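You operate a simulated robot arm through the tools that you are given. There is no shell and no other tool.

Carry out the task below with a simulated two-armed robot. There is one attempt and no reset: what you move stays moved.

## Task
Pull the wheel base to the edge, clamp it, switch it on and show it on the tv.
Fine: handbrake plug into the hand port before you switch on; the tv input reads WHEEL.

It is judged by the outcome, as a careful person would: the job done as asked, and still so three seconds after it is handed in. It fails if anything else is knocked over, pushed out of place, dropped, spilled or broken.

## Robot
Two 7-joint arms with two-finger parallel grippers on one trunk that stands fixed in place. Base frame: the origin is at the foot of the trunk, x ahead of it, y to its left, z up; the work surface is at about z = 740. Lengths are in mm, angles in degrees, forces in N, time in s.
The left shoulder is at [110, 169, 1371], the right one opposite. With the tool pointing down near the work surface each hand reaches from about 400 to 720 mm from the base axis, measured 20 degrees to its own side. Payload 1.57 kg a hand.
The TCP of each hand is the grasp point between the finger pads, 30 mm short of the fingertips. In the tool frame z runs along the fingers and y along their closing line. The gripper opens to 80 mm. The fingers are 17 mm wide and 12 mm thick; the gripper's body (40 by 82 mm) begins 80 mm behind the TCP.
Orientation is told as [roll, pitch, yaw] about the base's x, y, z axes, in that order, counted from this pose: with the fingers straight down and closing along the base's y, the tool's x points along the base's -x, its y along +y and its z along -z.

## Interface
- The arms move only by the tool nudge_tool. It takes "left_moves", "right_moves" or both (then of equal length, played together; a hand with none holds still); each is a list of rows, each a list of 7 numbers: the turn, a rotation vector about the base's x, y, z in degrees, then the shift along the base's x, y, z in mm, then the opening in per cent of the stroke, from 0 (shut) to 100 (fully open). In form: [[rx, ry, rz, tx, ty, tz, claw], ...]. A call has 1 to 20 rows; each row shifts and turns the commanded pose from where the row before left it. A row lasts 0.2 s, in which the tool goes at most 50 mm and 8.6 degrees; a call with a longer step from one row to the next is refused whole, and so is a gripper value outside its range. Where a pose cannot be reached the arm comes as near as it can. A force on the tool above 90 N (or 10 N above the force at the start of the call, whichever is more), or a blocked arm, ends the call early, and 0.2 s more pass. Each finger travels about 72 mm/s and halts on what it meets, pressing with about 40 N; the grip force reading is that of the motor and also rises with nothing between the fingers. The clock runs only during rows and for 0.2 s after the last one: add rows that do not move to give the fingers time. The reply holds the time, the measured pose of the TCP, the force on the tool along the base axes, the opening and the grip force, in the units named above and with some noise, with the torque about the TCP (base axes, N m) and any sound that the robot's microphone picked up, and new pictures: "views" is both (left out), scene, wrist or none (wrist: the cameras of the hands that moved).
- Cameras (640 x 400 px; columns grow to the right, rows downward): "scene" is now at [138.3, -36.2, 1542.9]; the picture's right is [-0.53, -0.85, 0.00], its down [-0.71, 0.44, -0.55] and it looks along [0.47, -0.29, -0.84] (base axes); focal length 295 px, centre (320, 200). "left" rides on the left gripper at [72, 7, -122] in its tool frame; the picture's right is [-0.09, 1.00, 0.00], its down [-0.84, -0.08, -0.54] and it looks along [-0.54, -0.05, 0.84] (tool axes); focal length 238 px, centre (320, 200). "right" rides on the right gripper at [72, -7, -122] in its tool frame; the picture's right is [0.09, 1.00, 0.00], its down [-0.84, 0.08, -0.54] and it looks along [-0.54, 0.05, 0.84] (tool axes); focal length 238 px, centre (320, 200). There is no depth. A picture from a camera that has moved, and an enlarged one, comes with that camera's place and axes in the base frame and with its lens.
- lift_body(by): slides the trunk up (or, below 0, down) by that many mm; the arms and the scene camera ride with it, the base frame stays. It gives what a move gives, with no picture.
- pan_tilt(pan, tilt): turns the head with the scene camera to pan (to the left, within 86 degrees either way) and tilt (down, from -29 to 69), counted from straight ahead of the robot. It gives what a move gives, and a new picture of the scene camera.
- close_up(camera, box): a new picture of the part [left, top, right, bottom] of that camera's present view, enlarged. No time passes.
- close_job(): hands the job in; it is judged then, once.

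Places have to be worked out from the pictures, the camera data and where the tool is seen. Open the grippers and draw the arms clear of the work before you hand the job in, unless the task says otherwise.

The tools are called after "Emit:" as a command line: name --argument value ..., lists and objects as JSON in quotes. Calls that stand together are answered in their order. nudge_tool: Moves the arms, as the interface text tells. Its arguments: {"type":"object","properties":{"left_moves":{"type":"array","items":{"type":"array","items":{"type":"number"}}},"right_moves":{"type":"array","items":{"type":"array","items":{"type":"number"}}},"views":{"type":"string","enum":["both","scene","wrist","none"]}},"required":[]} The other tools are called the same way: lift_body (by) moves the trunk up or down; pan_tilt (pan, tilt) turns the head that bears the scene camera; close_up (camera, box) takes an enlarged picture of a part of a camera's view; close_job () hands the job in.

At the start:

```text
clock: 0.0
left_eef_pos: [367.4, 156.5, 1121.6]
left_ee_rot: [177.1, -9.6, 178.7]
left_ft_force: [-0.7, -0.4, 0.4]
left_wrist_torque: [0.04, -0.03, 0.0]
left_opening: 79.8
left_finger_force: 0.0
right_eef_pos: [458.1, -570.4, 1112.6]
right_ee_rot: [-0.1, 0.0, 0.0]
right_ft_force: [-0.4, 0.7, 0.0]
right_wrist_torque: [-0.03, 0.01, 0.02]
right_opening: 80.2
right_finger_force: 0.0
trunk travel left (down, up): [-685.0, 205.0]
head pan, tilt (commanded): [-31.7, 56.6]
```

scene: 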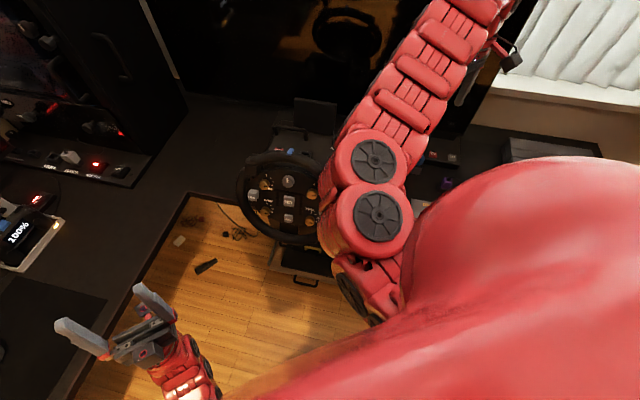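
right: 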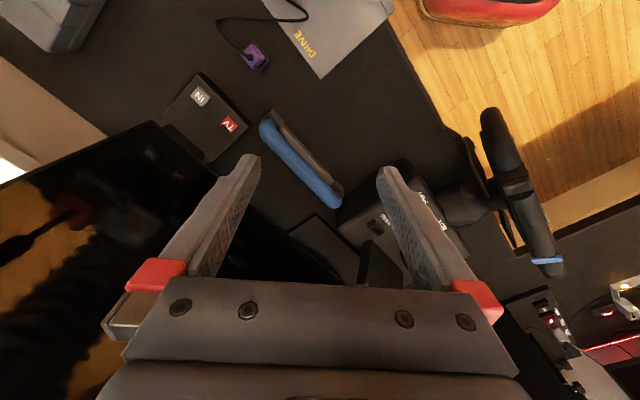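
left: 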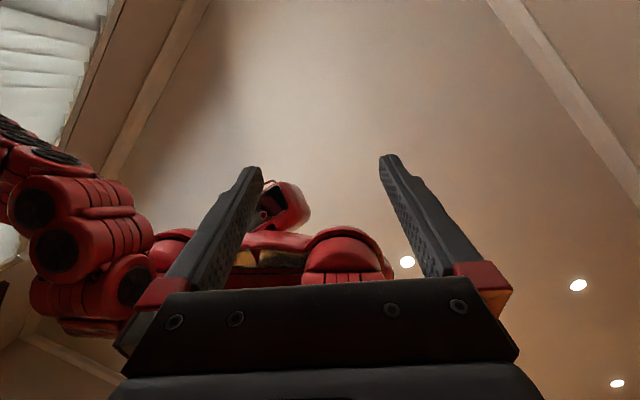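

The scene shows a steering wheel on its base, a handbrake plug (purple) and a TV/IN button box partly hidden by the arm. I'll look at enlargements before moving anything.

Emit:
close_up --camera "right" --box '[140, 0, 460, 200]'

Emit:
close_up --camera "right" --box '[320, 130, 640, 330]'

Emit:
close_up --camera "scene" --box '[180, 80, 500, 280]'

Emit:
close_up --camera "scene" --box '[0, 100, 240, 250]'

```text
2.00 times, centred on (300, 100) of right
camera zoom: at [386.2, -576.0, 1235.9], right [-0.09, 1.0, 0.0], down [0.84, 0.08, 0.54], along [0.54, 0.05, -0.84], focal length 477 px, centre (360, 400)
```

zoom: 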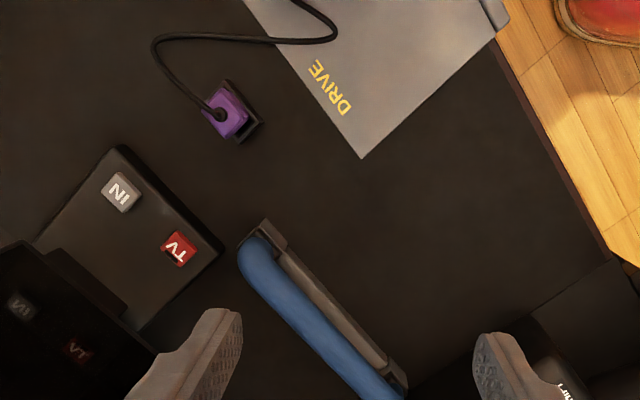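

```text
2.00 times, centred on (480, 230) of right
camera zoom: at [386.2, -576.0, 1235.9], right [-0.09, 1.0, 0.0], down [0.84, 0.08, 0.54], along [0.54, 0.05, -0.84], focal length 477 px, centre (0, 140)
```

zoom: 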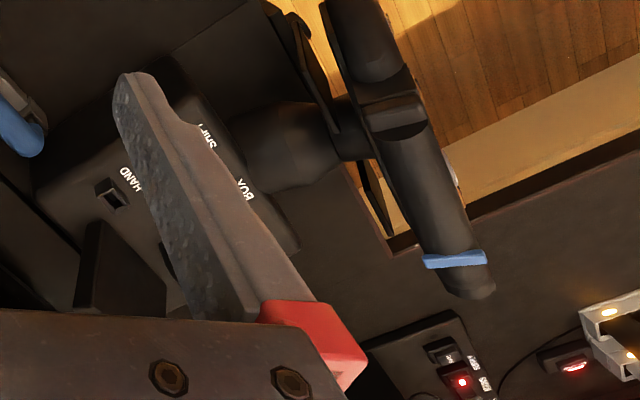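

```text
2.00 times, centred on (340, 180) of scene
camera zoom: at [138.3, -36.2, 1542.9], right [-0.53, -0.85, 0.0], down [-0.71, 0.44, -0.55], along [0.47, -0.29, -0.84], focal length 590 px, centre (280, 240)
```

zoom: 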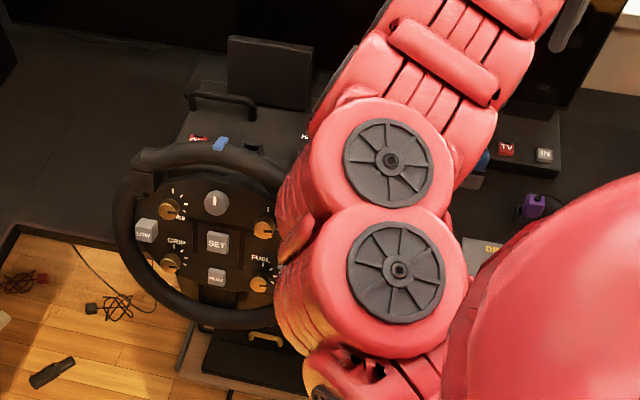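

```text
2.67 times, centred on (120, 175) of scene
camera zoom: at [138.3, -36.2, 1542.9], right [-0.53, -0.85, 0.0], down [-0.71, 0.44, -0.55], along [0.47, -0.29, -0.84], focal length 786 px, centre (853, 267)
```

zoom: 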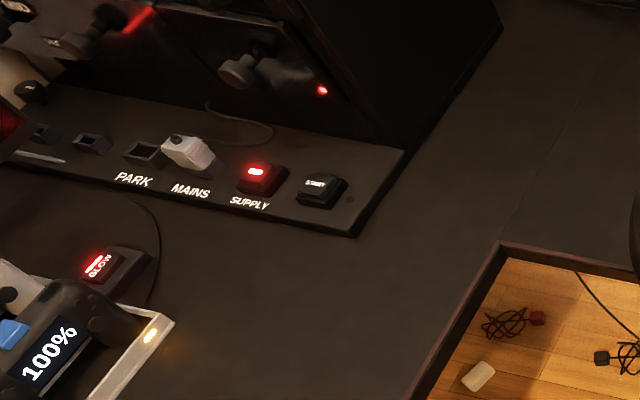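

The right arm hides much of the wheel base. I'll turn the head to survey the whole work area first.

Emit:
pan_tilt --pan 0 --tilt 45

Emit:
pan_tilt --pan -60 --tilt 45

Emit:
pan_tilt --pan -25 --tilt 25

```text
clock: 1.0
left_eef_pos: [367.1, 156.9, 1121.1]
left_ee_rot: [177.2, -9.6, 178.7]
left_ft_force: [1.1, -0.2, 0.0]
left_wrist_torque: [0.01, -0.01, 0.02]
left_opening: 80.0
left_finger_force: 0.0
right_eef_pos: [457.1, -570.8, 1113.5]
right_ee_rot: [-0.1, 0.0, 0.0]
right_ft_force: [0.4, -0.5, -0.4]
right_wrist_torque: [0.02, 0.0, -0.02]
right_opening: 79.8
right_finger_force: 0.0
trunk travel left (down, up): [-685.0, 205.0]
head pan, tilt (commanded): [0.0, 45.0]
camera scene: at [159.7, 0.7, 1558.3], right [0.0, -1.0, 0.0], down [-0.71, 0.0, -0.71], along [0.71, 0.0, -0.71], focal length 295 px, centre (320, 200)
```

scene: 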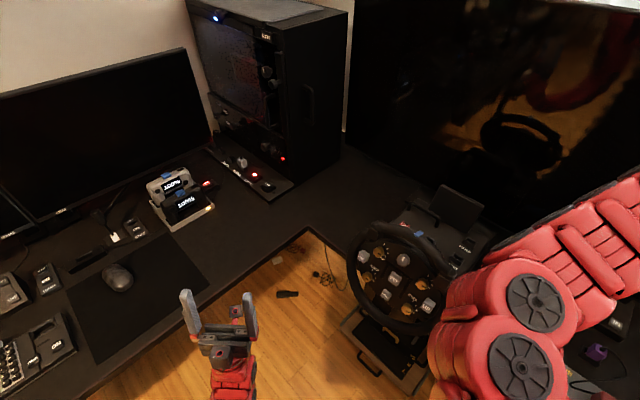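

```text
clock: 2.3
left_eef_pos: [368.3, 157.1, 1120.6]
left_ee_rot: [177.2, -9.6, 178.7]
left_ft_force: [-0.2, -0.3, -0.1]
left_wrist_torque: [0.02, 0.02, 0.0]
left_opening: 80.0
left_finger_force: 0.1
right_eef_pos: [457.2, -570.7, 1113.4]
right_ee_rot: [-0.1, 0.0, 0.0]
right_ft_force: [-0.2, 0.1, -0.5]
right_wrist_torque: [-0.03, 0.01, 0.0]
right_opening: 80.1
right_finger_force: 0.1
trunk travel left (down, up): [-685.0, 205.0]
head pan, tilt (commanded): [-60.0, 45.0]
camera scene: at [119.1, -69.6, 1558.3], right [-0.87, -0.5, 0.0], down [-0.35, 0.61, -0.71], along [0.35, -0.61, -0.71], focal length 295 px, centre (320, 200)
```

scene: 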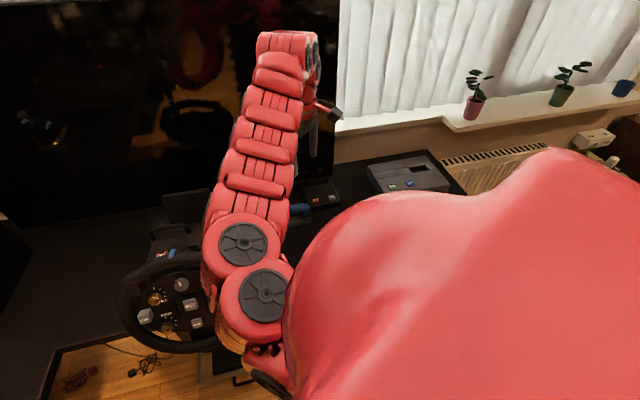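

```text
clock: 3.3
left_eef_pos: [368.1, 157.7, 1122.2]
left_ee_rot: [177.1, -9.6, 178.8]
left_ft_force: [-1.0, 0.6, -0.9]
left_wrist_torque: [0.04, 0.01, -0.03]
left_opening: 79.8
left_finger_force: 0.1
right_eef_pos: [457.7, -571.2, 1113.1]
right_ee_rot: [-0.1, 0.0, -0.1]
right_ft_force: [-0.3, -0.2, 0.1]
right_wrist_torque: [0.01, -0.03, 0.0]
right_opening: 80.1
right_finger_force: 0.1
trunk travel left (down, up): [-685.0, 205.0]
head pan, tilt (commanded): [-25.0, 25.0]
camera scene: at [161.9, -38.3, 1588.9], right [-0.42, -0.91, 0.0], down [-0.38, 0.18, -0.91], along [0.82, -0.38, -0.42], focal length 295 px, centre (320, 200)
```

scene: 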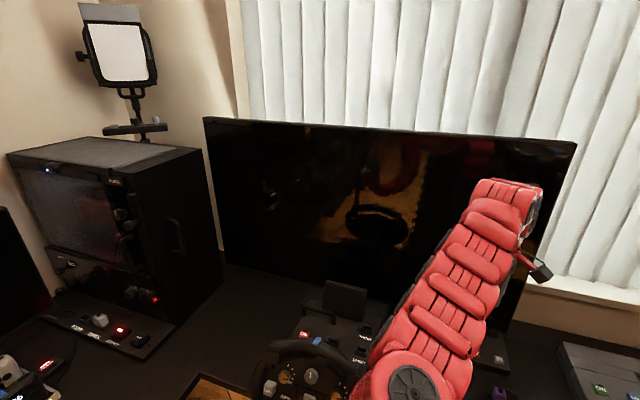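

The arm blocks the view of the wheel base's right side. I'll draw the right hand back and outward at height, clear of everything.

Emit:
nudge_tool --right_moves '[[0, 0, 0, -40, -10, 0, 100], [0, 0, 0, -40, -10, 0, 100], [0, 0, 0, -40, -10, 0, 100], [0, 0, 0, -40, -10, 0, 100], [0, 0, 0, -40, -10, 0, 100]]' --views "both"

Emit:
pan_tilt --pan -35 --tilt 50

```text
clock: 4.5
left_eef_pos: [368.6, 156.3, 1123.1]
left_ee_rot: [177.1, -9.7, 178.7]
left_ft_force: [-0.2, -0.3, 0.0]
left_wrist_torque: [-0.02, -0.01, 0.01]
left_opening: 80.3
left_finger_force: 0.1
right_eef_pos: [294.3, -648.9, 1106.4]
right_ee_rot: [0.0, 0.0, 0.0]
right_ft_force: [0.0, -0.3, 0.3]
right_wrist_torque: [-0.05, -0.02, 0.0]
right_opening: 80.3
right_finger_force: 0.0
right hand out of reach, approached as far as the arm can: row 1, 2, 3, 4, 5
trunk travel left (down, up): [-685.0, 205.0]
head pan, tilt (commanded): [-25.0, 25.0]
camera scene: at [161.1, -39.1, 1589.0], right [-0.42, -0.91, 0.0], down [-0.38, 0.18, -0.91], along [0.82, -0.38, -0.42], focal length 295 px, centre (320, 200)
camera right: at [222.9, -653.8, 1228.1], right [-0.09, 1.0, 0.0], down [0.84, 0.08, 0.54], along [0.54, 0.05, -0.84], focal length 238 px, centre (320, 200)
```

scene: 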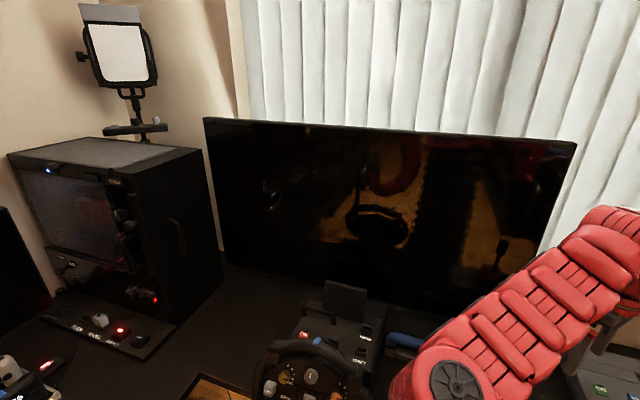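
right: 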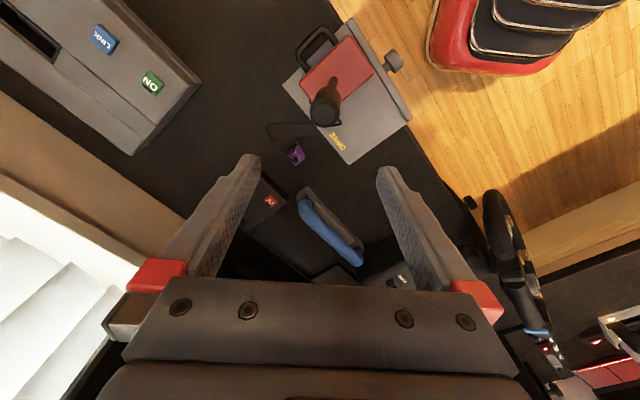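

```text
clock: 5.4
left_eef_pos: [368.8, 156.7, 1121.4]
left_ee_rot: [177.1, -9.5, 178.7]
left_ft_force: [0.6, -0.7, -0.1]
left_wrist_torque: [0.0, 0.0, 0.0]
left_opening: 80.0
left_finger_force: 0.0
right_eef_pos: [295.0, -648.6, 1104.9]
right_ee_rot: [-0.2, 0.0, -0.1]
right_ft_force: [-0.3, 0.3, 0.1]
right_wrist_torque: [0.03, 0.01, 0.01]
right_opening: 79.9
right_finger_force: 0.1
trunk travel left (down, up): [-685.0, 205.0]
head pan, tilt (commanded): [-35.0, 50.0]
camera scene: at [141.3, -43.8, 1551.5], right [-0.57, -0.82, 0.0], down [-0.63, 0.44, -0.64], along [0.53, -0.37, -0.77], focal length 295 px, centre (320, 200)
```

scene: 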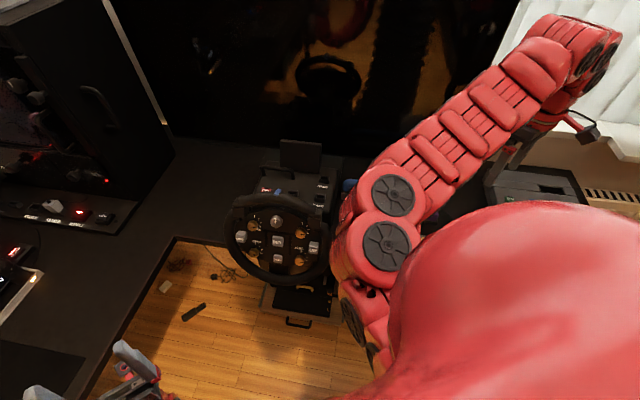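

The right hand's view now shows the handbrake unit with its cord to the purple plug. I'll enlarge the key parts.

Emit:
close_up --camera "right" --box '[230, 10, 430, 135]'

Emit:
close_up --camera "right" --box '[230, 120, 390, 220]'

Emit:
close_up --camera "right" --box '[300, 180, 620, 380]'

Emit:
close_up --camera "scene" --box '[210, 130, 370, 230]'

Emit:
close_up --camera "scene" --box '[210, 180, 370, 340]'

```text
3.20 times, centred on (330, 72) of right
camera zoom: at [224.0, -653.2, 1228.2], right [-0.09, 1.0, 0.0], down [0.84, 0.08, 0.54], along [0.54, 0.05, -0.84], focal length 763 px, centre (288, 608)
```

zoom: 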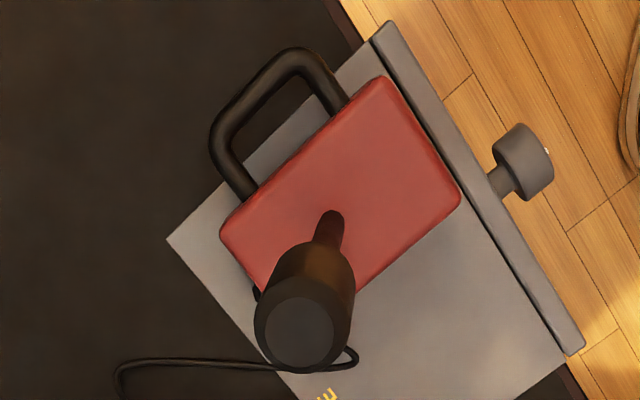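

```text
4.00 times, centred on (310, 170) of right
camera zoom: at [224.0, -653.2, 1228.2], right [-0.09, 1.0, 0.0], down [0.84, 0.08, 0.54], along [0.54, 0.05, -0.84], focal length 953 px, centre (360, 320)
```

zoom: 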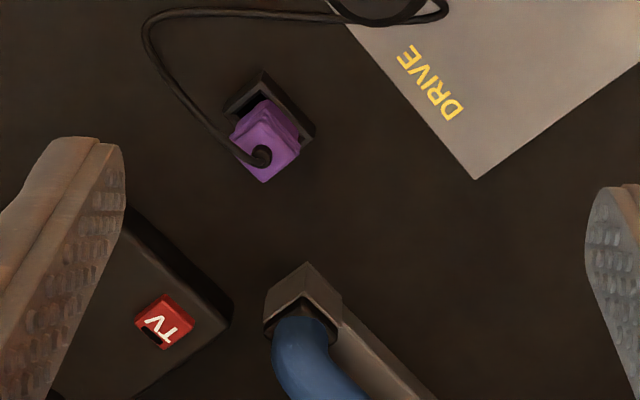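

```text
2.00 times, centred on (460, 280) of right
camera zoom: at [224.0, -653.2, 1228.2], right [-0.09, 1.0, 0.0], down [0.84, 0.08, 0.54], along [0.54, 0.05, -0.84], focal length 477 px, centre (40, 40)
```

zoom: 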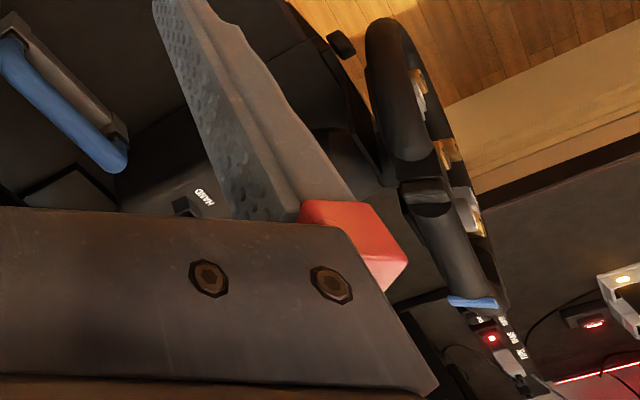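

```text
4.00 times, centred on (290, 180) of scene
camera zoom: at [141.3, -43.8, 1551.5], right [-0.57, -0.82, 0.0], down [-0.63, 0.44, -0.64], along [0.53, -0.37, -0.77], focal length 1179 px, centre (440, 280)
```

zoom: 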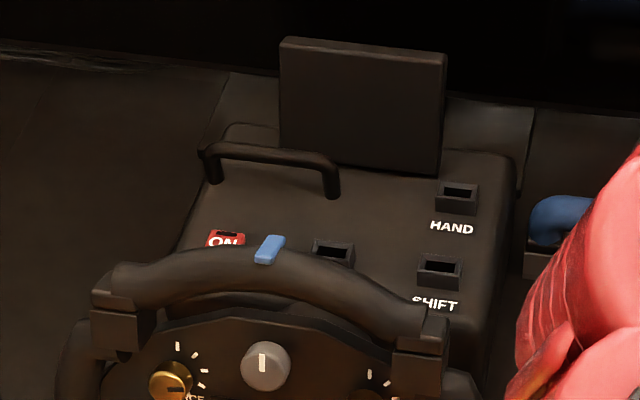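

```text
2.50 times, centred on (290, 260) of scene
camera zoom: at [141.3, -43.8, 1551.5], right [-0.57, -0.82, 0.0], down [-0.63, 0.44, -0.64], along [0.53, -0.37, -0.77], focal length 737 px, centre (395, 50)
```

zoom: 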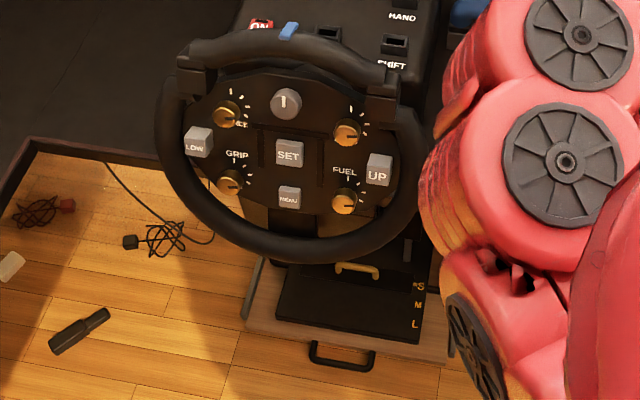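

The desk's right wing runs diagonally, with its front edge along x − y ≈ 795. The base's HAND port triangulates to about [676, -435, 864] and the purple plug to about [418, -688, 755]. I'll bring the right hand nearer the plug, still high up, for a better look.

Emit:
nudge_tool --right_moves '[[0, 0, 0, 30, -10, -25, 100], [0, 0, 0, 30, -10, -25, 100], [0, 0, 0, 30, -10, -25, 100], [0, 0, 0, 30, -10, -25, 100]]' --views "wrist"

```text
clock: 6.4
left_eef_pos: [368.0, 156.6, 1121.7]
left_ee_rot: [177.1, -9.6, 178.6]
left_ft_force: [0.6, 0.2, 0.2]
left_wrist_torque: [0.01, 0.04, -0.04]
left_opening: 80.2
left_finger_force: 0.1
right_eef_pos: [416.1, -684.9, 1005.9]
right_ee_rot: [-0.1, 0.0, 0.0]
right_ft_force: [0.0, -0.4, 0.5]
right_wrist_torque: [-0.01, 0.01, 0.0]
right_opening: 80.1
right_finger_force: 0.1
trunk travel left (down, up): [-685.0, 205.0]
head pan, tilt (commanded): [-35.0, 50.0]
camera right: at [344.9, -690.8, 1129.3], right [-0.09, 1.0, 0.0], down [0.84, 0.08, 0.54], along [0.54, 0.05, -0.84], focal length 238 px, centre (320, 200)
```

right: 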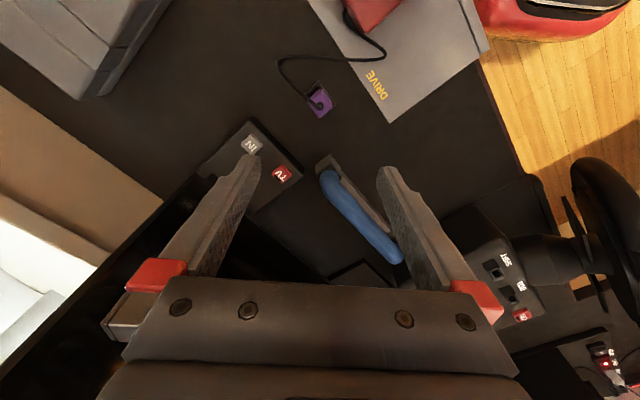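

The hand is where I asked. Enlarging the plug, the blue-handled item and the base.

Emit:
close_up --camera "right" --box '[270, 60, 390, 135]'

Emit:
close_up --camera "right" --box '[220, 110, 420, 235]'

Emit:
close_up --camera "right" --box '[400, 140, 640, 290]'

Emit:
close_up --camera "right" --box '[480, 280, 640, 400]'

```text
5.33 times, centred on (330, 98) of right
camera zoom: at [344.9, -690.8, 1129.3], right [-0.09, 1.0, 0.0], down [0.84, 0.08, 0.54], along [0.54, 0.05, -0.84], focal length 1271 px, centre (267, 747)
```

zoom: 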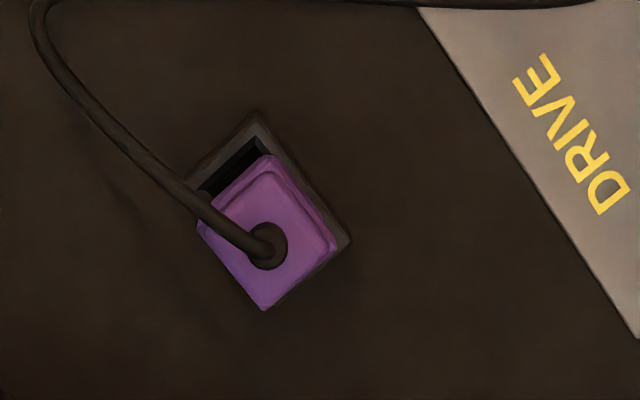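

```text
3.20 times, centred on (320, 172) of right
camera zoom: at [344.9, -690.8, 1129.3], right [-0.09, 1.0, 0.0], down [0.84, 0.08, 0.54], along [0.54, 0.05, -0.84], focal length 763 px, centre (320, 288)
```

zoom: 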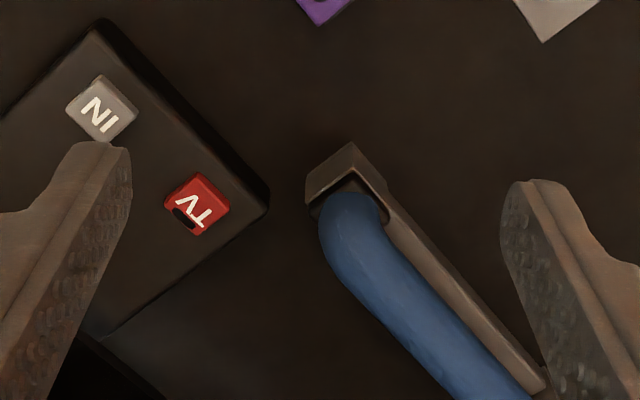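

```text
2.67 times, centred on (520, 215) of right
camera zoom: at [344.9, -690.8, 1129.3], right [-0.09, 1.0, 0.0], down [0.84, 0.08, 0.54], along [0.54, 0.05, -0.84], focal length 636 px, centre (-213, 160)
```

zoom: 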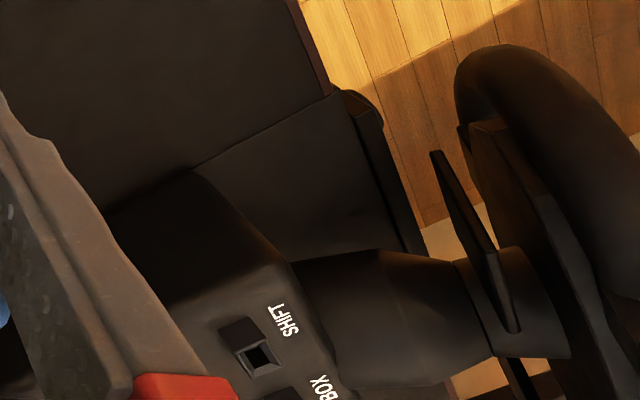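

```text
3.33 times, centred on (560, 340) of right
camera zoom: at [344.9, -690.8, 1129.3], right [-0.09, 1.0, 0.0], down [0.84, 0.08, 0.54], along [0.54, 0.05, -0.84], focal length 794 px, centre (-480, -267)
```

zoom: 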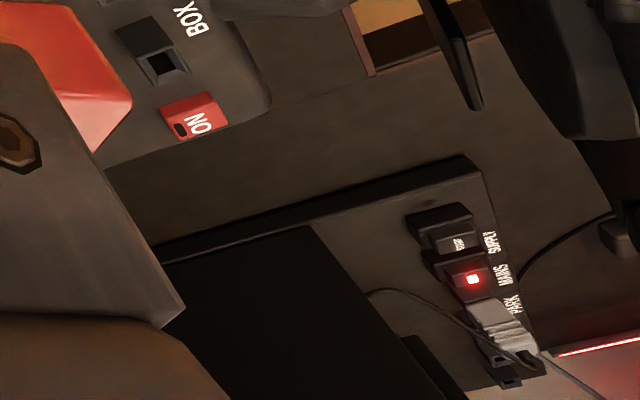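

The plug stands in a small parking dock, and the base has a tongue reaching to a front lip at the desk edge. To see the clamp I'll bring the right hand over the open floor at the desk edge and turn it 45°, so it looks along the edge under the wheel.

Emit:
nudge_tool --right_moves '[[0, 0, 5, -10, 40, 0, 100], [0, 0, 5, -10, 40, 0, 100], [0, 0, 5, -10, 40, 0, 100], [0, 0, 5, -10, 40, 0, 100], [0, 0, 5, -10, 40, -10, 100], [0, 0, 5, -8, 40, -20, 100], [0, 0, 5, -5, 30, -30, 100], [0, 0, 5, -5, 28, -30, 100], [0, 0, 5, 0, 0, -30, 100]]' --views "both"

```text
clock: 8.4
left_eef_pos: [368.5, 156.5, 1121.5]
left_ee_rot: [177.1, -9.6, 178.7]
left_ft_force: [-0.1, 0.5, -0.5]
left_wrist_torque: [0.03, 0.01, 0.02]
left_opening: 80.2
left_finger_force: 0.1
right_eef_pos: [476.6, -555.2, 893.0]
right_ee_rot: [0.0, 0.0, 45.0]
right_ft_force: [-1.1, -1.0, -1.4]
right_wrist_torque: [0.03, -0.05, 0.04]
right_opening: 80.0
right_finger_force: 0.1
right hand out of reach, approached as far as the arm can: row 2, 3, 4, 5, 6, 7, 8
trunk travel left (down, up): [-685.0, 205.0]
head pan, tilt (commanded): [-35.0, 50.0]
camera scene: at [141.6, -44.8, 1551.4], right [-0.57, -0.82, 0.0], down [-0.63, 0.44, -0.64], along [0.53, -0.37, -0.77], focal length 295 px, centre (320, 200)
camera right: at [430.9, -610.6, 1015.4], right [-0.77, 0.64, 0.0], down [0.54, 0.65, 0.54], along [0.35, 0.42, -0.84], focal length 238 px, centre (320, 200)
```

scene: 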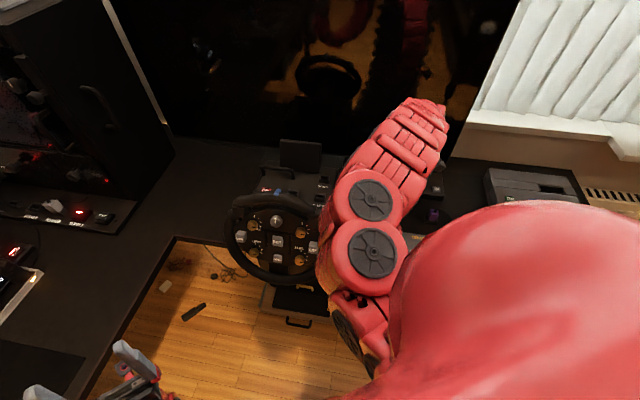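
right: 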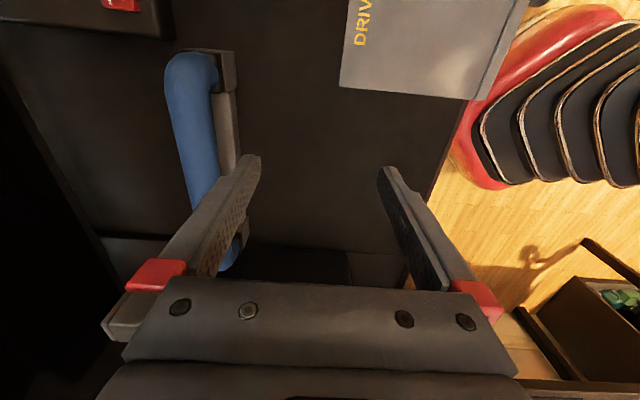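

The arm can't come that close in, so the hand stopped at [477, -555, 893]. I'll check what this view shows between the blue handle and the base.

Emit:
close_up --camera "right" --box '[140, 30, 300, 130]'

Emit:
close_up --camera "right" --box '[90, 180, 410, 300]'

Emit:
close_up --camera "scene" --box '[200, 130, 360, 330]'

```text
4.00 times, centred on (220, 80) of right
camera zoom: at [430.9, -610.6, 1015.4], right [-0.77, 0.64, 0.0], down [0.54, 0.65, 0.54], along [0.35, 0.42, -0.84], focal length 953 px, centre (720, 680)
```

zoom: 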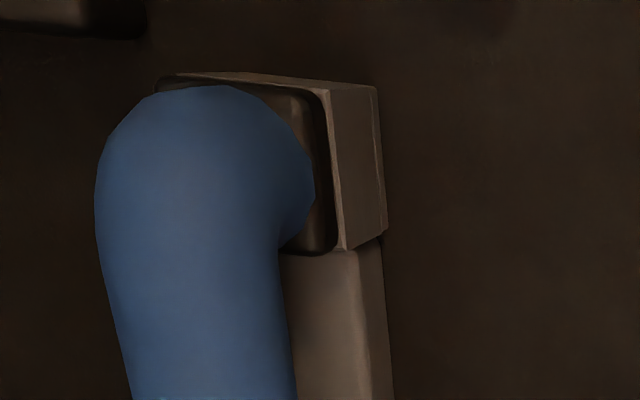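

```text
2.00 times, centred on (250, 240) of right
camera zoom: at [430.9, -610.6, 1015.4], right [-0.77, 0.64, 0.0], down [0.54, 0.65, 0.54], along [0.35, 0.42, -0.84], focal length 477 px, centre (460, 120)
```

zoom: 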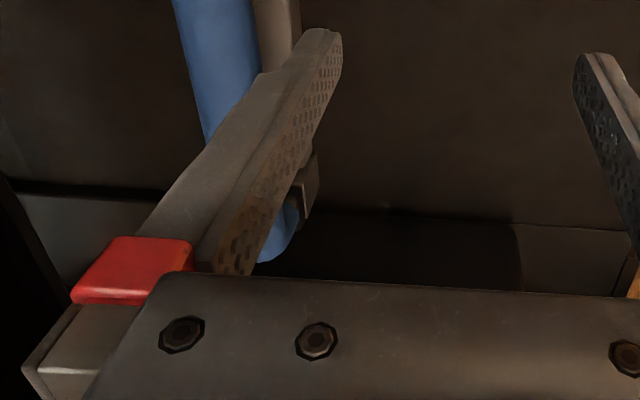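

```text
2.00 times, centred on (280, 230) of scene
camera zoom: at [141.6, -44.8, 1551.4], right [-0.57, -0.82, 0.0], down [-0.63, 0.44, -0.64], along [0.53, -0.37, -0.77], focal length 590 px, centre (400, 140)
```

zoom: 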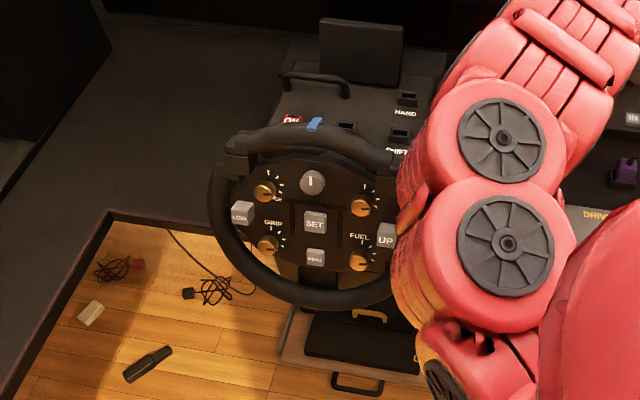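

The view is blocked by the gripper. I'll undo the yaw, raise a little and tilt the hand to look sideways toward the base's right flank and the desk edge.

Emit:
nudge_tool --right_moves '[[0, 0, -7.5, -6, -10, 20, 100], [0, 0, -7.5, -6, -10, 20, 100], [0, 0, -7.5, -6, -10, 10, 100], [0, 0, -7.5, -6, -10, 0, 100], [0, 0, -7.5, -6, 0, 0, 100], [0, 0, -7.5, -6, 0, 0, 100], [8, 0, 0, 0, 0, 0, 100], [8, 0, 0, 0, 0, 0, 100], [8, 0, 0, 0, 0, 0, 100], [8, 0, 0, 0, 0, 0, 100], [8, 0, 0, 0, 0, 0, 100]]' --views "both"

```text
clock: 10.8
left_eef_pos: [369.2, 156.3, 1121.3]
left_ee_rot: [177.2, -9.6, 178.6]
left_ft_force: [0.4, -0.8, -0.6]
left_wrist_torque: [-0.01, 0.0, -0.01]
left_opening: 80.0
left_finger_force: 0.1
right_eef_pos: [409.5, -543.4, 933.2]
right_ee_rot: [36.1, 0.0, 0.1]
right_ft_force: [-0.1, -0.3, -0.8]
right_wrist_torque: [0.02, 0.05, 0.02]
right_opening: 80.0
right_finger_force: 0.0
right hand out of reach, approached as far as the arm can: row 9, 10, 11
trunk travel left (down, up): [-685.0, 205.0]
head pan, tilt (commanded): [-35.0, 50.0]
camera scene: at [142.3, -42.6, 1551.4], right [-0.57, -0.82, 0.0], down [-0.63, 0.44, -0.64], along [0.53, -0.37, -0.77], focal length 295 px, centre (320, 200)
camera right: at [339.3, -619.9, 1028.9], right [-0.09, 0.81, 0.58], down [0.84, -0.26, 0.48], along [0.54, 0.53, -0.65], focal length 238 px, centre (320, 200)
```

scene: 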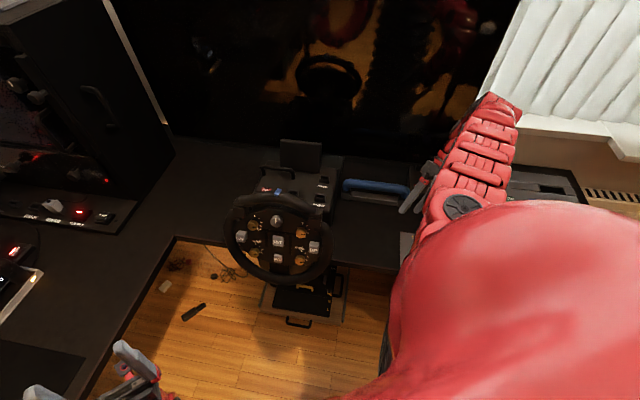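
right: 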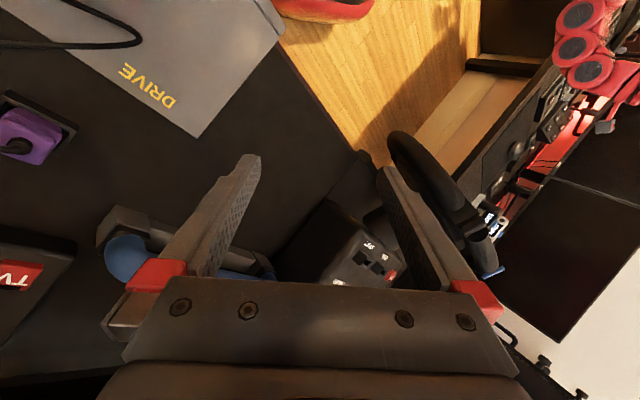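

Good, this opens up the scene camera's view of the whole base and the blue handle. Enlarging both.

Emit:
close_up --camera "scene" --box '[220, 120, 420, 245]'

Emit:
close_up --camera "scene" --box '[220, 230, 380, 330]'

Emit:
close_up --camera "right" --box '[260, 130, 420, 290]'

Emit:
close_up --camera "right" --box '[0, 80, 120, 160]'

```text
3.20 times, centred on (320, 182) of scene
camera zoom: at [142.3, -42.6, 1551.4], right [-0.57, -0.82, 0.0], down [-0.63, 0.44, -0.64], along [0.53, -0.37, -0.77], focal length 943 px, centre (320, 256)
```

zoom: 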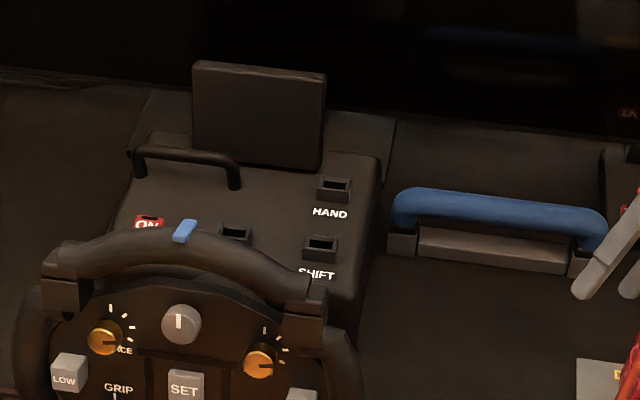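

```text
4.00 times, centred on (300, 280) of scene
camera zoom: at [142.3, -42.6, 1551.4], right [-0.57, -0.82, 0.0], down [-0.63, 0.44, -0.64], along [0.53, -0.37, -0.77], focal length 1179 px, centre (400, -120)
```

zoom: 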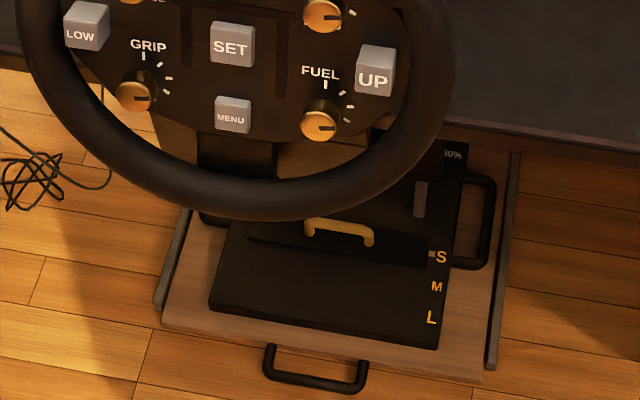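

```text
2.50 times, centred on (340, 210) of right
camera zoom: at [339.3, -619.9, 1028.9], right [-0.09, 0.81, 0.58], down [0.84, -0.26, 0.48], along [0.54, 0.53, -0.65], focal length 596 px, centre (270, 175)
```

zoom: 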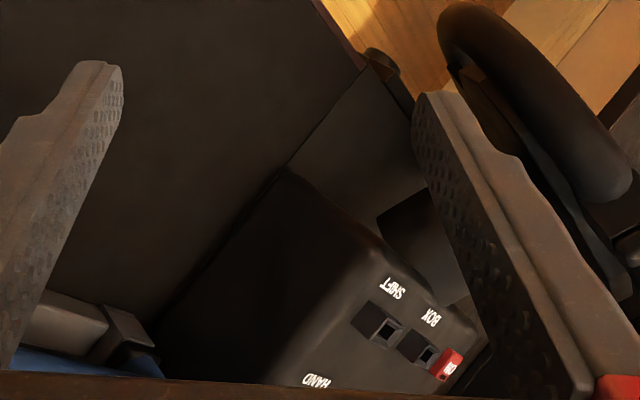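

```text
5.00 times, centred on (60, 120) of right
camera zoom: at [339.3, -619.9, 1028.9], right [-0.09, 0.81, 0.58], down [0.84, -0.26, 0.48], along [0.54, 0.53, -0.65], focal length 1192 px, centre (1620, 600)
```

zoom: 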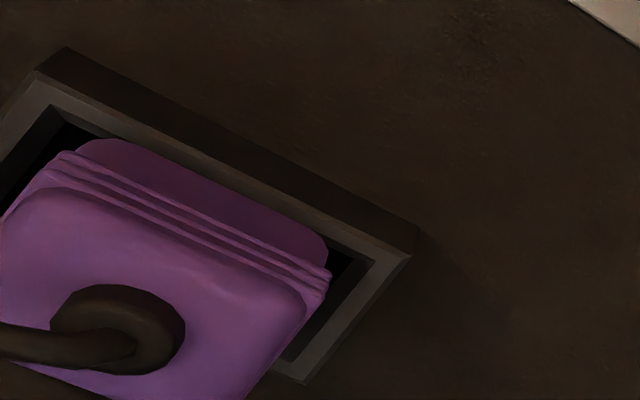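

The blue D-handle is a separate fixture on the desk. The clamp area at the front lip is still hidden by a finger, so I'll shift the hand slightly toward +y and up for a clear line of sight to the lip.

Emit:
nudge_tool --right_moves '[[0, 0, 0, -15, 20, 10, 100], [0, 0, 0, -15, 20, 10, 100], [0, 0, 0, -15, 20, 0, 100]]' --views "both"

Emit:
close_up --camera "right" --box '[260, 80, 420, 240]'

```text
clock: 11.6
left_eef_pos: [366.8, 156.4, 1120.7]
left_ee_rot: [177.2, -9.5, 178.5]
left_ft_force: [0.2, -0.4, 0.6]
left_wrist_torque: [-0.01, 0.03, 0.01]
left_opening: 79.7
left_finger_force: 0.2
right_eef_pos: [362.3, -483.6, 953.6]
right_ee_rot: [35.9, -0.1, 0.0]
right_ft_force: [0.6, 0.0, 0.4]
right_wrist_torque: [-0.02, -0.04, -0.02]
right_opening: 79.9
right_finger_force: 0.0
trunk travel left (down, up): [-685.0, 205.0]
head pan, tilt (commanded): [-35.0, 50.0]
camera scene: at [139.7, -43.3, 1551.6], right [-0.57, -0.82, 0.0], down [-0.63, 0.44, -0.64], along [0.53, -0.37, -0.77], focal length 295 px, centre (320, 200)
camera right: at [290.7, -560.3, 1049.4], right [-0.09, 0.81, 0.58], down [0.84, -0.26, 0.49], along [0.54, 0.53, -0.65], focal length 238 px, centre (320, 200)
```

scene: 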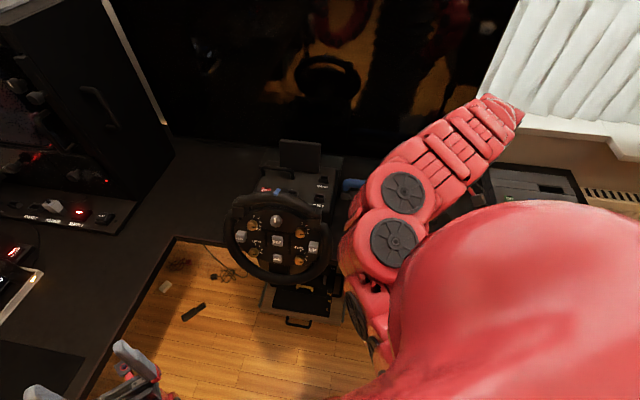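
right: 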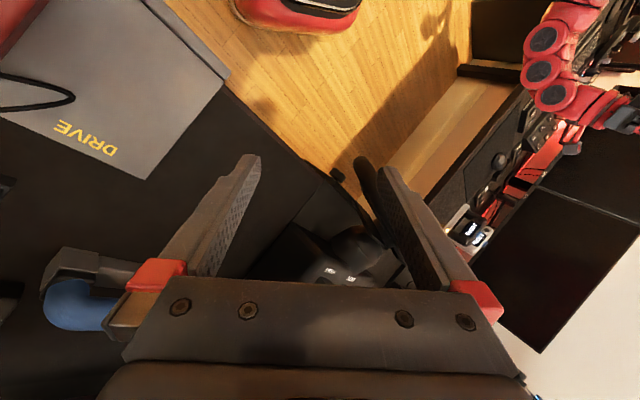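

```text
2.50 times, centred on (340, 160) of right
camera zoom: at [290.7, -560.3, 1049.4], right [-0.09, 0.81, 0.58], down [0.84, -0.26, 0.49], along [0.54, 0.53, -0.65], focal length 596 px, centre (270, 300)
```

zoom: 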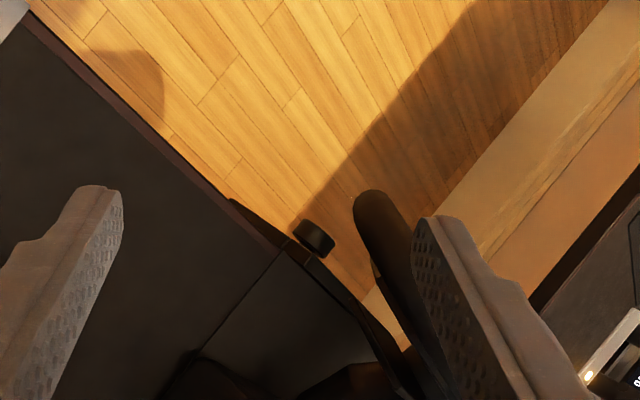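

From here a dark flange and a round knob are visible just in front of and below the desk edge, near the base's centre line. I'll turn the left hand from pointing up to pointing forward-down, over the open floor, so its camera can look at the clamp from the front.

Emit:
nudge_tool --left_moves '[[0, 6, 0, 10, 0, 0, 100], [0, 6, 0, 10, 0, 0, 100], [0, 6, 0, 10, 0, 0, 100], [0, 6, 0, 10, 0, 0, 100], [0, 6, 0, 10, 0, 0, 100], [0, 6, 0, 10, 0, 0, 100], [0, 6, 0, 10, 0, 0, 100], [0, 6, 0, 10, 0, 0, 100], [0, 6, 0, 10, 0, 0, 100], [0, 6, 0, 10, 0, 0, 100], [0, 6, 0, 0, 0, 0, 100], [0, 6, 0, 0, 0, 0, 100], [0, 6, 0, 0, 0, 0, 100], [0, 6, 0, 0, 0, 0, 100], [0, 6, 0, 0, 0, 0, 100], [0, 6, 0, 0, 0, 0, 100], [0, 6, 0, 0, 0, 0, 100], [0, 6, 0, 0, 0, 0, 100], [0, 6, 0, 0, 0, 0, 100], [0, 6, 0, 0, 0, 0, 100]]' --views "both"

```text
clock: 15.8
left_eef_pos: [597.6, 155.8, 941.9]
left_ee_rot: [-5.1, -56.4, 2.3]
left_ft_force: [0.1, 0.2, -0.5]
left_wrist_torque: [-0.05, 0.0, 0.0]
left_opening: 79.5
left_finger_force: 0.0
left hand out of reach, approached as far as the arm can: row 9, 10, 11, 12, 13, 14, 15, 16, 17, 18, 19, 20
right_eef_pos: [363.9, -483.9, 953.6]
right_ee_rot: [35.9, 0.0, 0.0]
right_ft_force: [-0.2, 0.0, -0.6]
right_wrist_torque: [0.0, 0.02, 0.0]
right_opening: 80.0
right_finger_force: 0.1
trunk travel left (down, up): [-685.0, 205.0]
head pan, tilt (commanded): [-35.0, 50.0]
camera scene: at [142.3, -43.4, 1551.3], right [-0.57, -0.82, 0.0], down [-0.63, 0.44, -0.64], along [0.53, -0.37, -0.77], focal length 295 px, centre (320, 200)
camera left: at [455.5, 168.0, 949.6], right [0.08, 1.0, 0.03], down [0.01, -0.03, 1.0], along [1.0, -0.08, -0.01], focal length 238 px, centre (320, 200)
```

scene: 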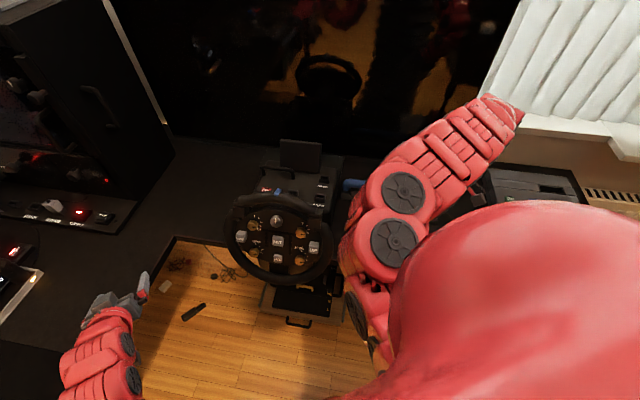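
left: 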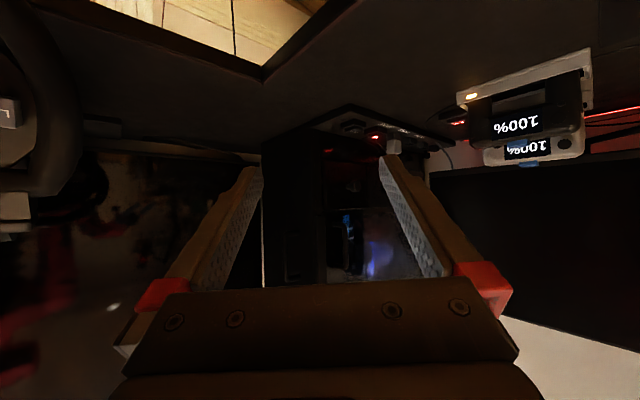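

The left hand now points forward and down with its camera level. I'll swing it to face the desk's right wing, move back in front of the wheel and lower it over the open floor.

Emit:
nudge_tool --left_moves '[[0, 0, -5, -20, -15, 0, 100], [0, 0, -5, -20, -15, 0, 100], [0, 0, -5, -20, -15, 0, 100], [0, 0, -5, -20, -15, 0, 100], [0, 0, -5, -20, -15, -20, 100], [0, 0, -5, -20, -15, -30, 100], [0, 0, -5, -20, -15, -40, 100], [0, 0, -5, -10, -15, -40, 100], [0, 0, -5, 0, 0, -40, 100], [0, 0, 0, 0, 0, -40, 100], [0, 0, 0, 0, 0, -40, 100]]' --views "both"

```text
clock: 18.2
left_eef_pos: [464.5, 47.7, 628.3]
left_ee_rot: [-5.0, -56.6, -39.2]
left_ft_force: [-0.2, 0.4, -1.0]
left_wrist_torque: [-0.03, 0.03, -0.01]
left_opening: 79.8
left_finger_force: 0.1
left hand out of reach, approached as far as the arm can: row 1, 2, 3, 4
right_eef_pos: [364.9, -483.9, 952.3]
right_ee_rot: [36.0, 0.0, -0.1]
right_ft_force: [-0.6, -0.5, 0.0]
right_wrist_torque: [0.01, 0.01, 0.0]
right_opening: 80.1
right_finger_force: 0.1
trunk travel left (down, up): [-685.0, 205.0]
head pan, tilt (commanded): [-35.0, 50.0]
camera scene: at [142.1, -43.3, 1551.4], right [-0.57, -0.82, 0.0], down [-0.63, 0.44, -0.64], along [0.53, -0.37, -0.77], focal length 295 px, centre (320, 200)
camera left: at [365.1, 150.4, 637.2], right [0.72, 0.69, 0.03], down [-0.02, -0.03, 1.0], along [0.69, -0.72, -0.01], focal length 238 px, centre (320, 200)
```

scene: 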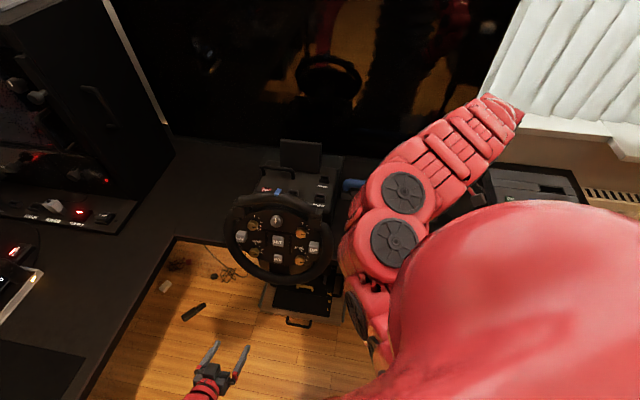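
left: 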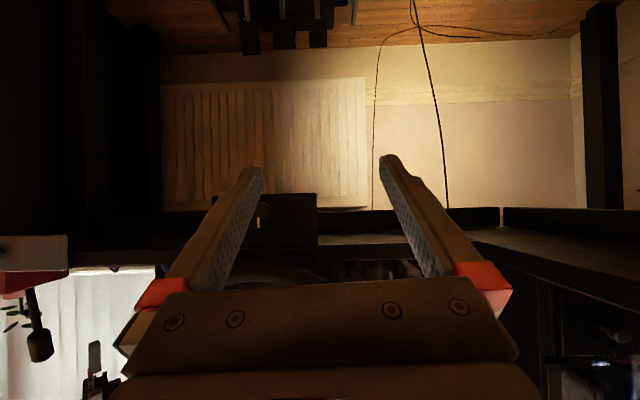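

This upside-down view looks horizontally under the desk; a dark plate with a small knob hangs at the edge, left of centre. Enlarging it.

Emit:
close_up --camera "left" --box '[180, 170, 420, 290]'

Emit:
close_up --camera "left" --box '[0, 200, 160, 400]'

```text
2.67 times, centred on (300, 230) of left
camera zoom: at [365.1, 150.4, 637.2], right [0.72, 0.69, 0.03], down [-0.02, -0.03, 1.0], along [0.69, -0.72, -0.01], focal length 636 px, centre (373, 120)
```

zoom: 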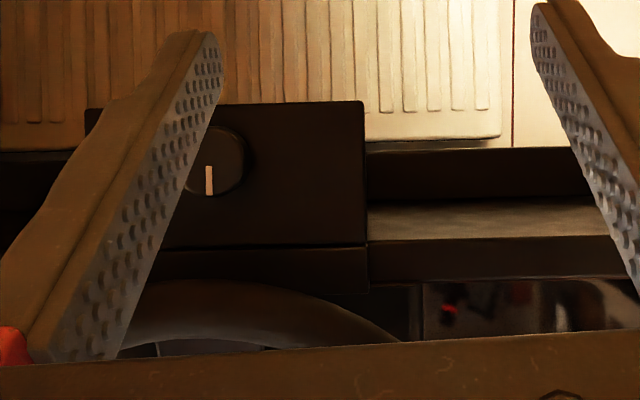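

```text
2.00 times, centred on (80, 300) of left
camera zoom: at [365.1, 150.4, 637.2], right [0.72, 0.69, 0.03], down [-0.02, -0.03, 1.0], along [0.69, -0.72, -0.01], focal length 477 px, centre (800, 0)
```

zoom: 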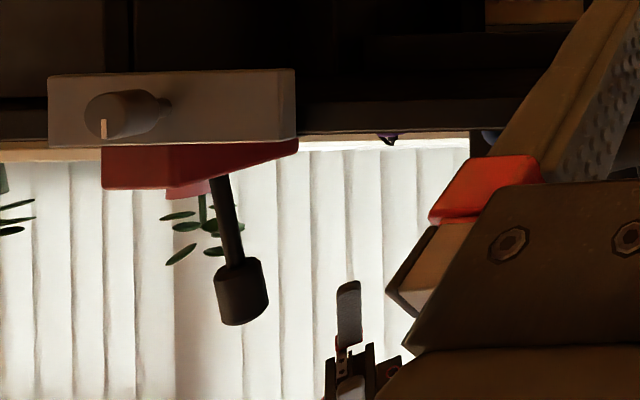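

The clamp is a rotary knob with a pointer (currently pointing up) on an apron hanging in front of the desk edge, at about [557, -190, 657]. To learn how far the base must slide, I'll raise the left hand and look past the left side of the wheel.

Emit:
nudge_tool --left_moves '[[0, 0, -3, 15, 0, 40, 100], [0, 0, -3, 25, 0, 40, 100], [0, 0, -3, 25, 0, 40, 100], [0, 0, -3, 30, 0, 40, 100], [0, 0, -3, 30, 0, 40, 100], [0, 0, -3, 30, 0, 40, 100], [0, 0, -3, 30, 5, 0, 100]]' --views "wrist"

Emit:
close_up --camera "left" --box '[60, 80, 300, 290]'

```text
clock: 19.8
left_eef_pos: [601.3, 38.5, 822.6]
left_ee_rot: [-8.2, -59.6, -54.7]
left_ft_force: [0.5, 0.0, -1.1]
left_wrist_torque: [-0.05, 0.04, -0.03]
left_opening: 80.3
left_finger_force: 0.1
left hand out of reach, approached as far as the arm can: row 3, 4
right_eef_pos: [363.8, -484.6, 952.6]
right_ee_rot: [35.8, 0.1, 0.0]
right_ft_force: [0.4, 0.4, 0.1]
right_wrist_torque: [0.02, 0.05, 0.06]
right_opening: 80.1
right_finger_force: 0.1
trunk travel left (down, up): [-685.0, 205.0]
head pan, tilt (commanded): [-35.0, 50.0]
camera left: at [540.0, 166.3, 823.1], right [0.9, 0.43, 0.01], down [-0.03, 0.04, 1.0], along [0.43, -0.9, 0.05], focal length 238 px, centre (320, 200)
```

left: 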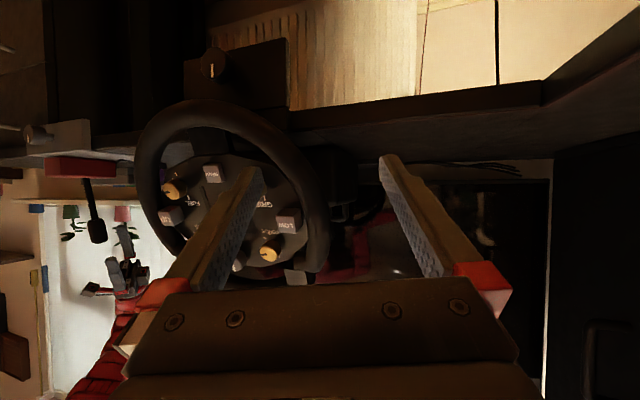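

```text
1.90 times, centred on (180, 185) of left
camera zoom: at [540.0, 166.3, 823.1], right [0.9, 0.43, 0.01], down [-0.03, 0.04, 1.0], along [0.43, -0.9, 0.05], focal length 454 px, centre (587, 229)
```

zoom: 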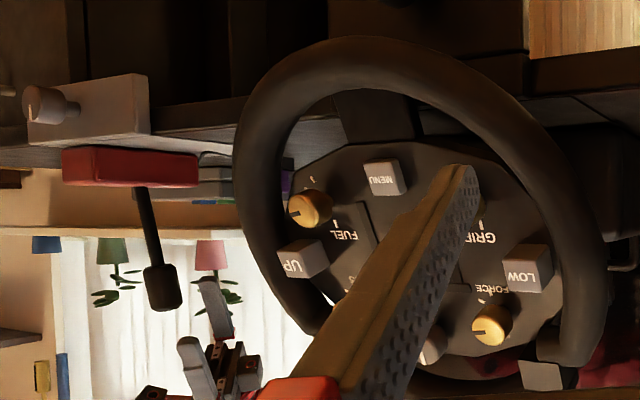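

Looking at the lip and the base's left flank more closely.

Emit:
close_up --camera "left" --box '[270, 100, 400, 230]'

Emit:
close_up --camera "left" --box '[120, 20, 320, 145]'

```text
3.08 times, centred on (335, 165) of left
camera zoom: at [540.0, 166.3, 823.1], right [0.9, 0.43, 0.01], down [-0.03, 0.04, 1.0], along [0.43, -0.9, 0.05], focal length 733 px, centre (274, 308)
```

zoom: 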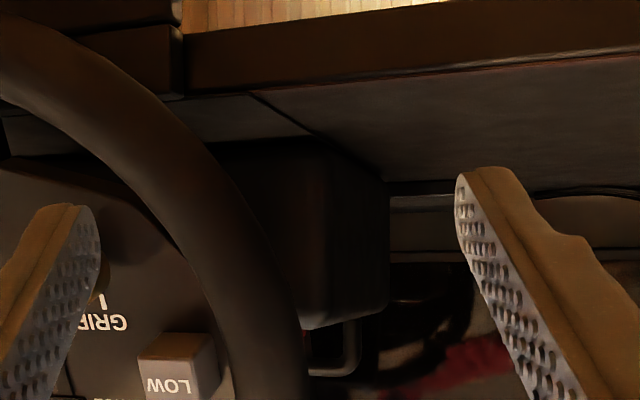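

```text
3.20 times, centred on (220, 82) of left
camera zoom: at [540.0, 166.3, 823.1], right [0.9, 0.43, 0.01], down [-0.03, 0.04, 1.0], along [0.43, -0.9, 0.05], focal length 763 px, centre (640, 576)
```

zoom: 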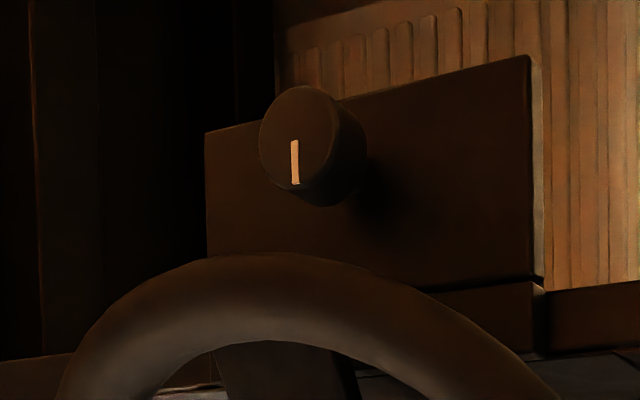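

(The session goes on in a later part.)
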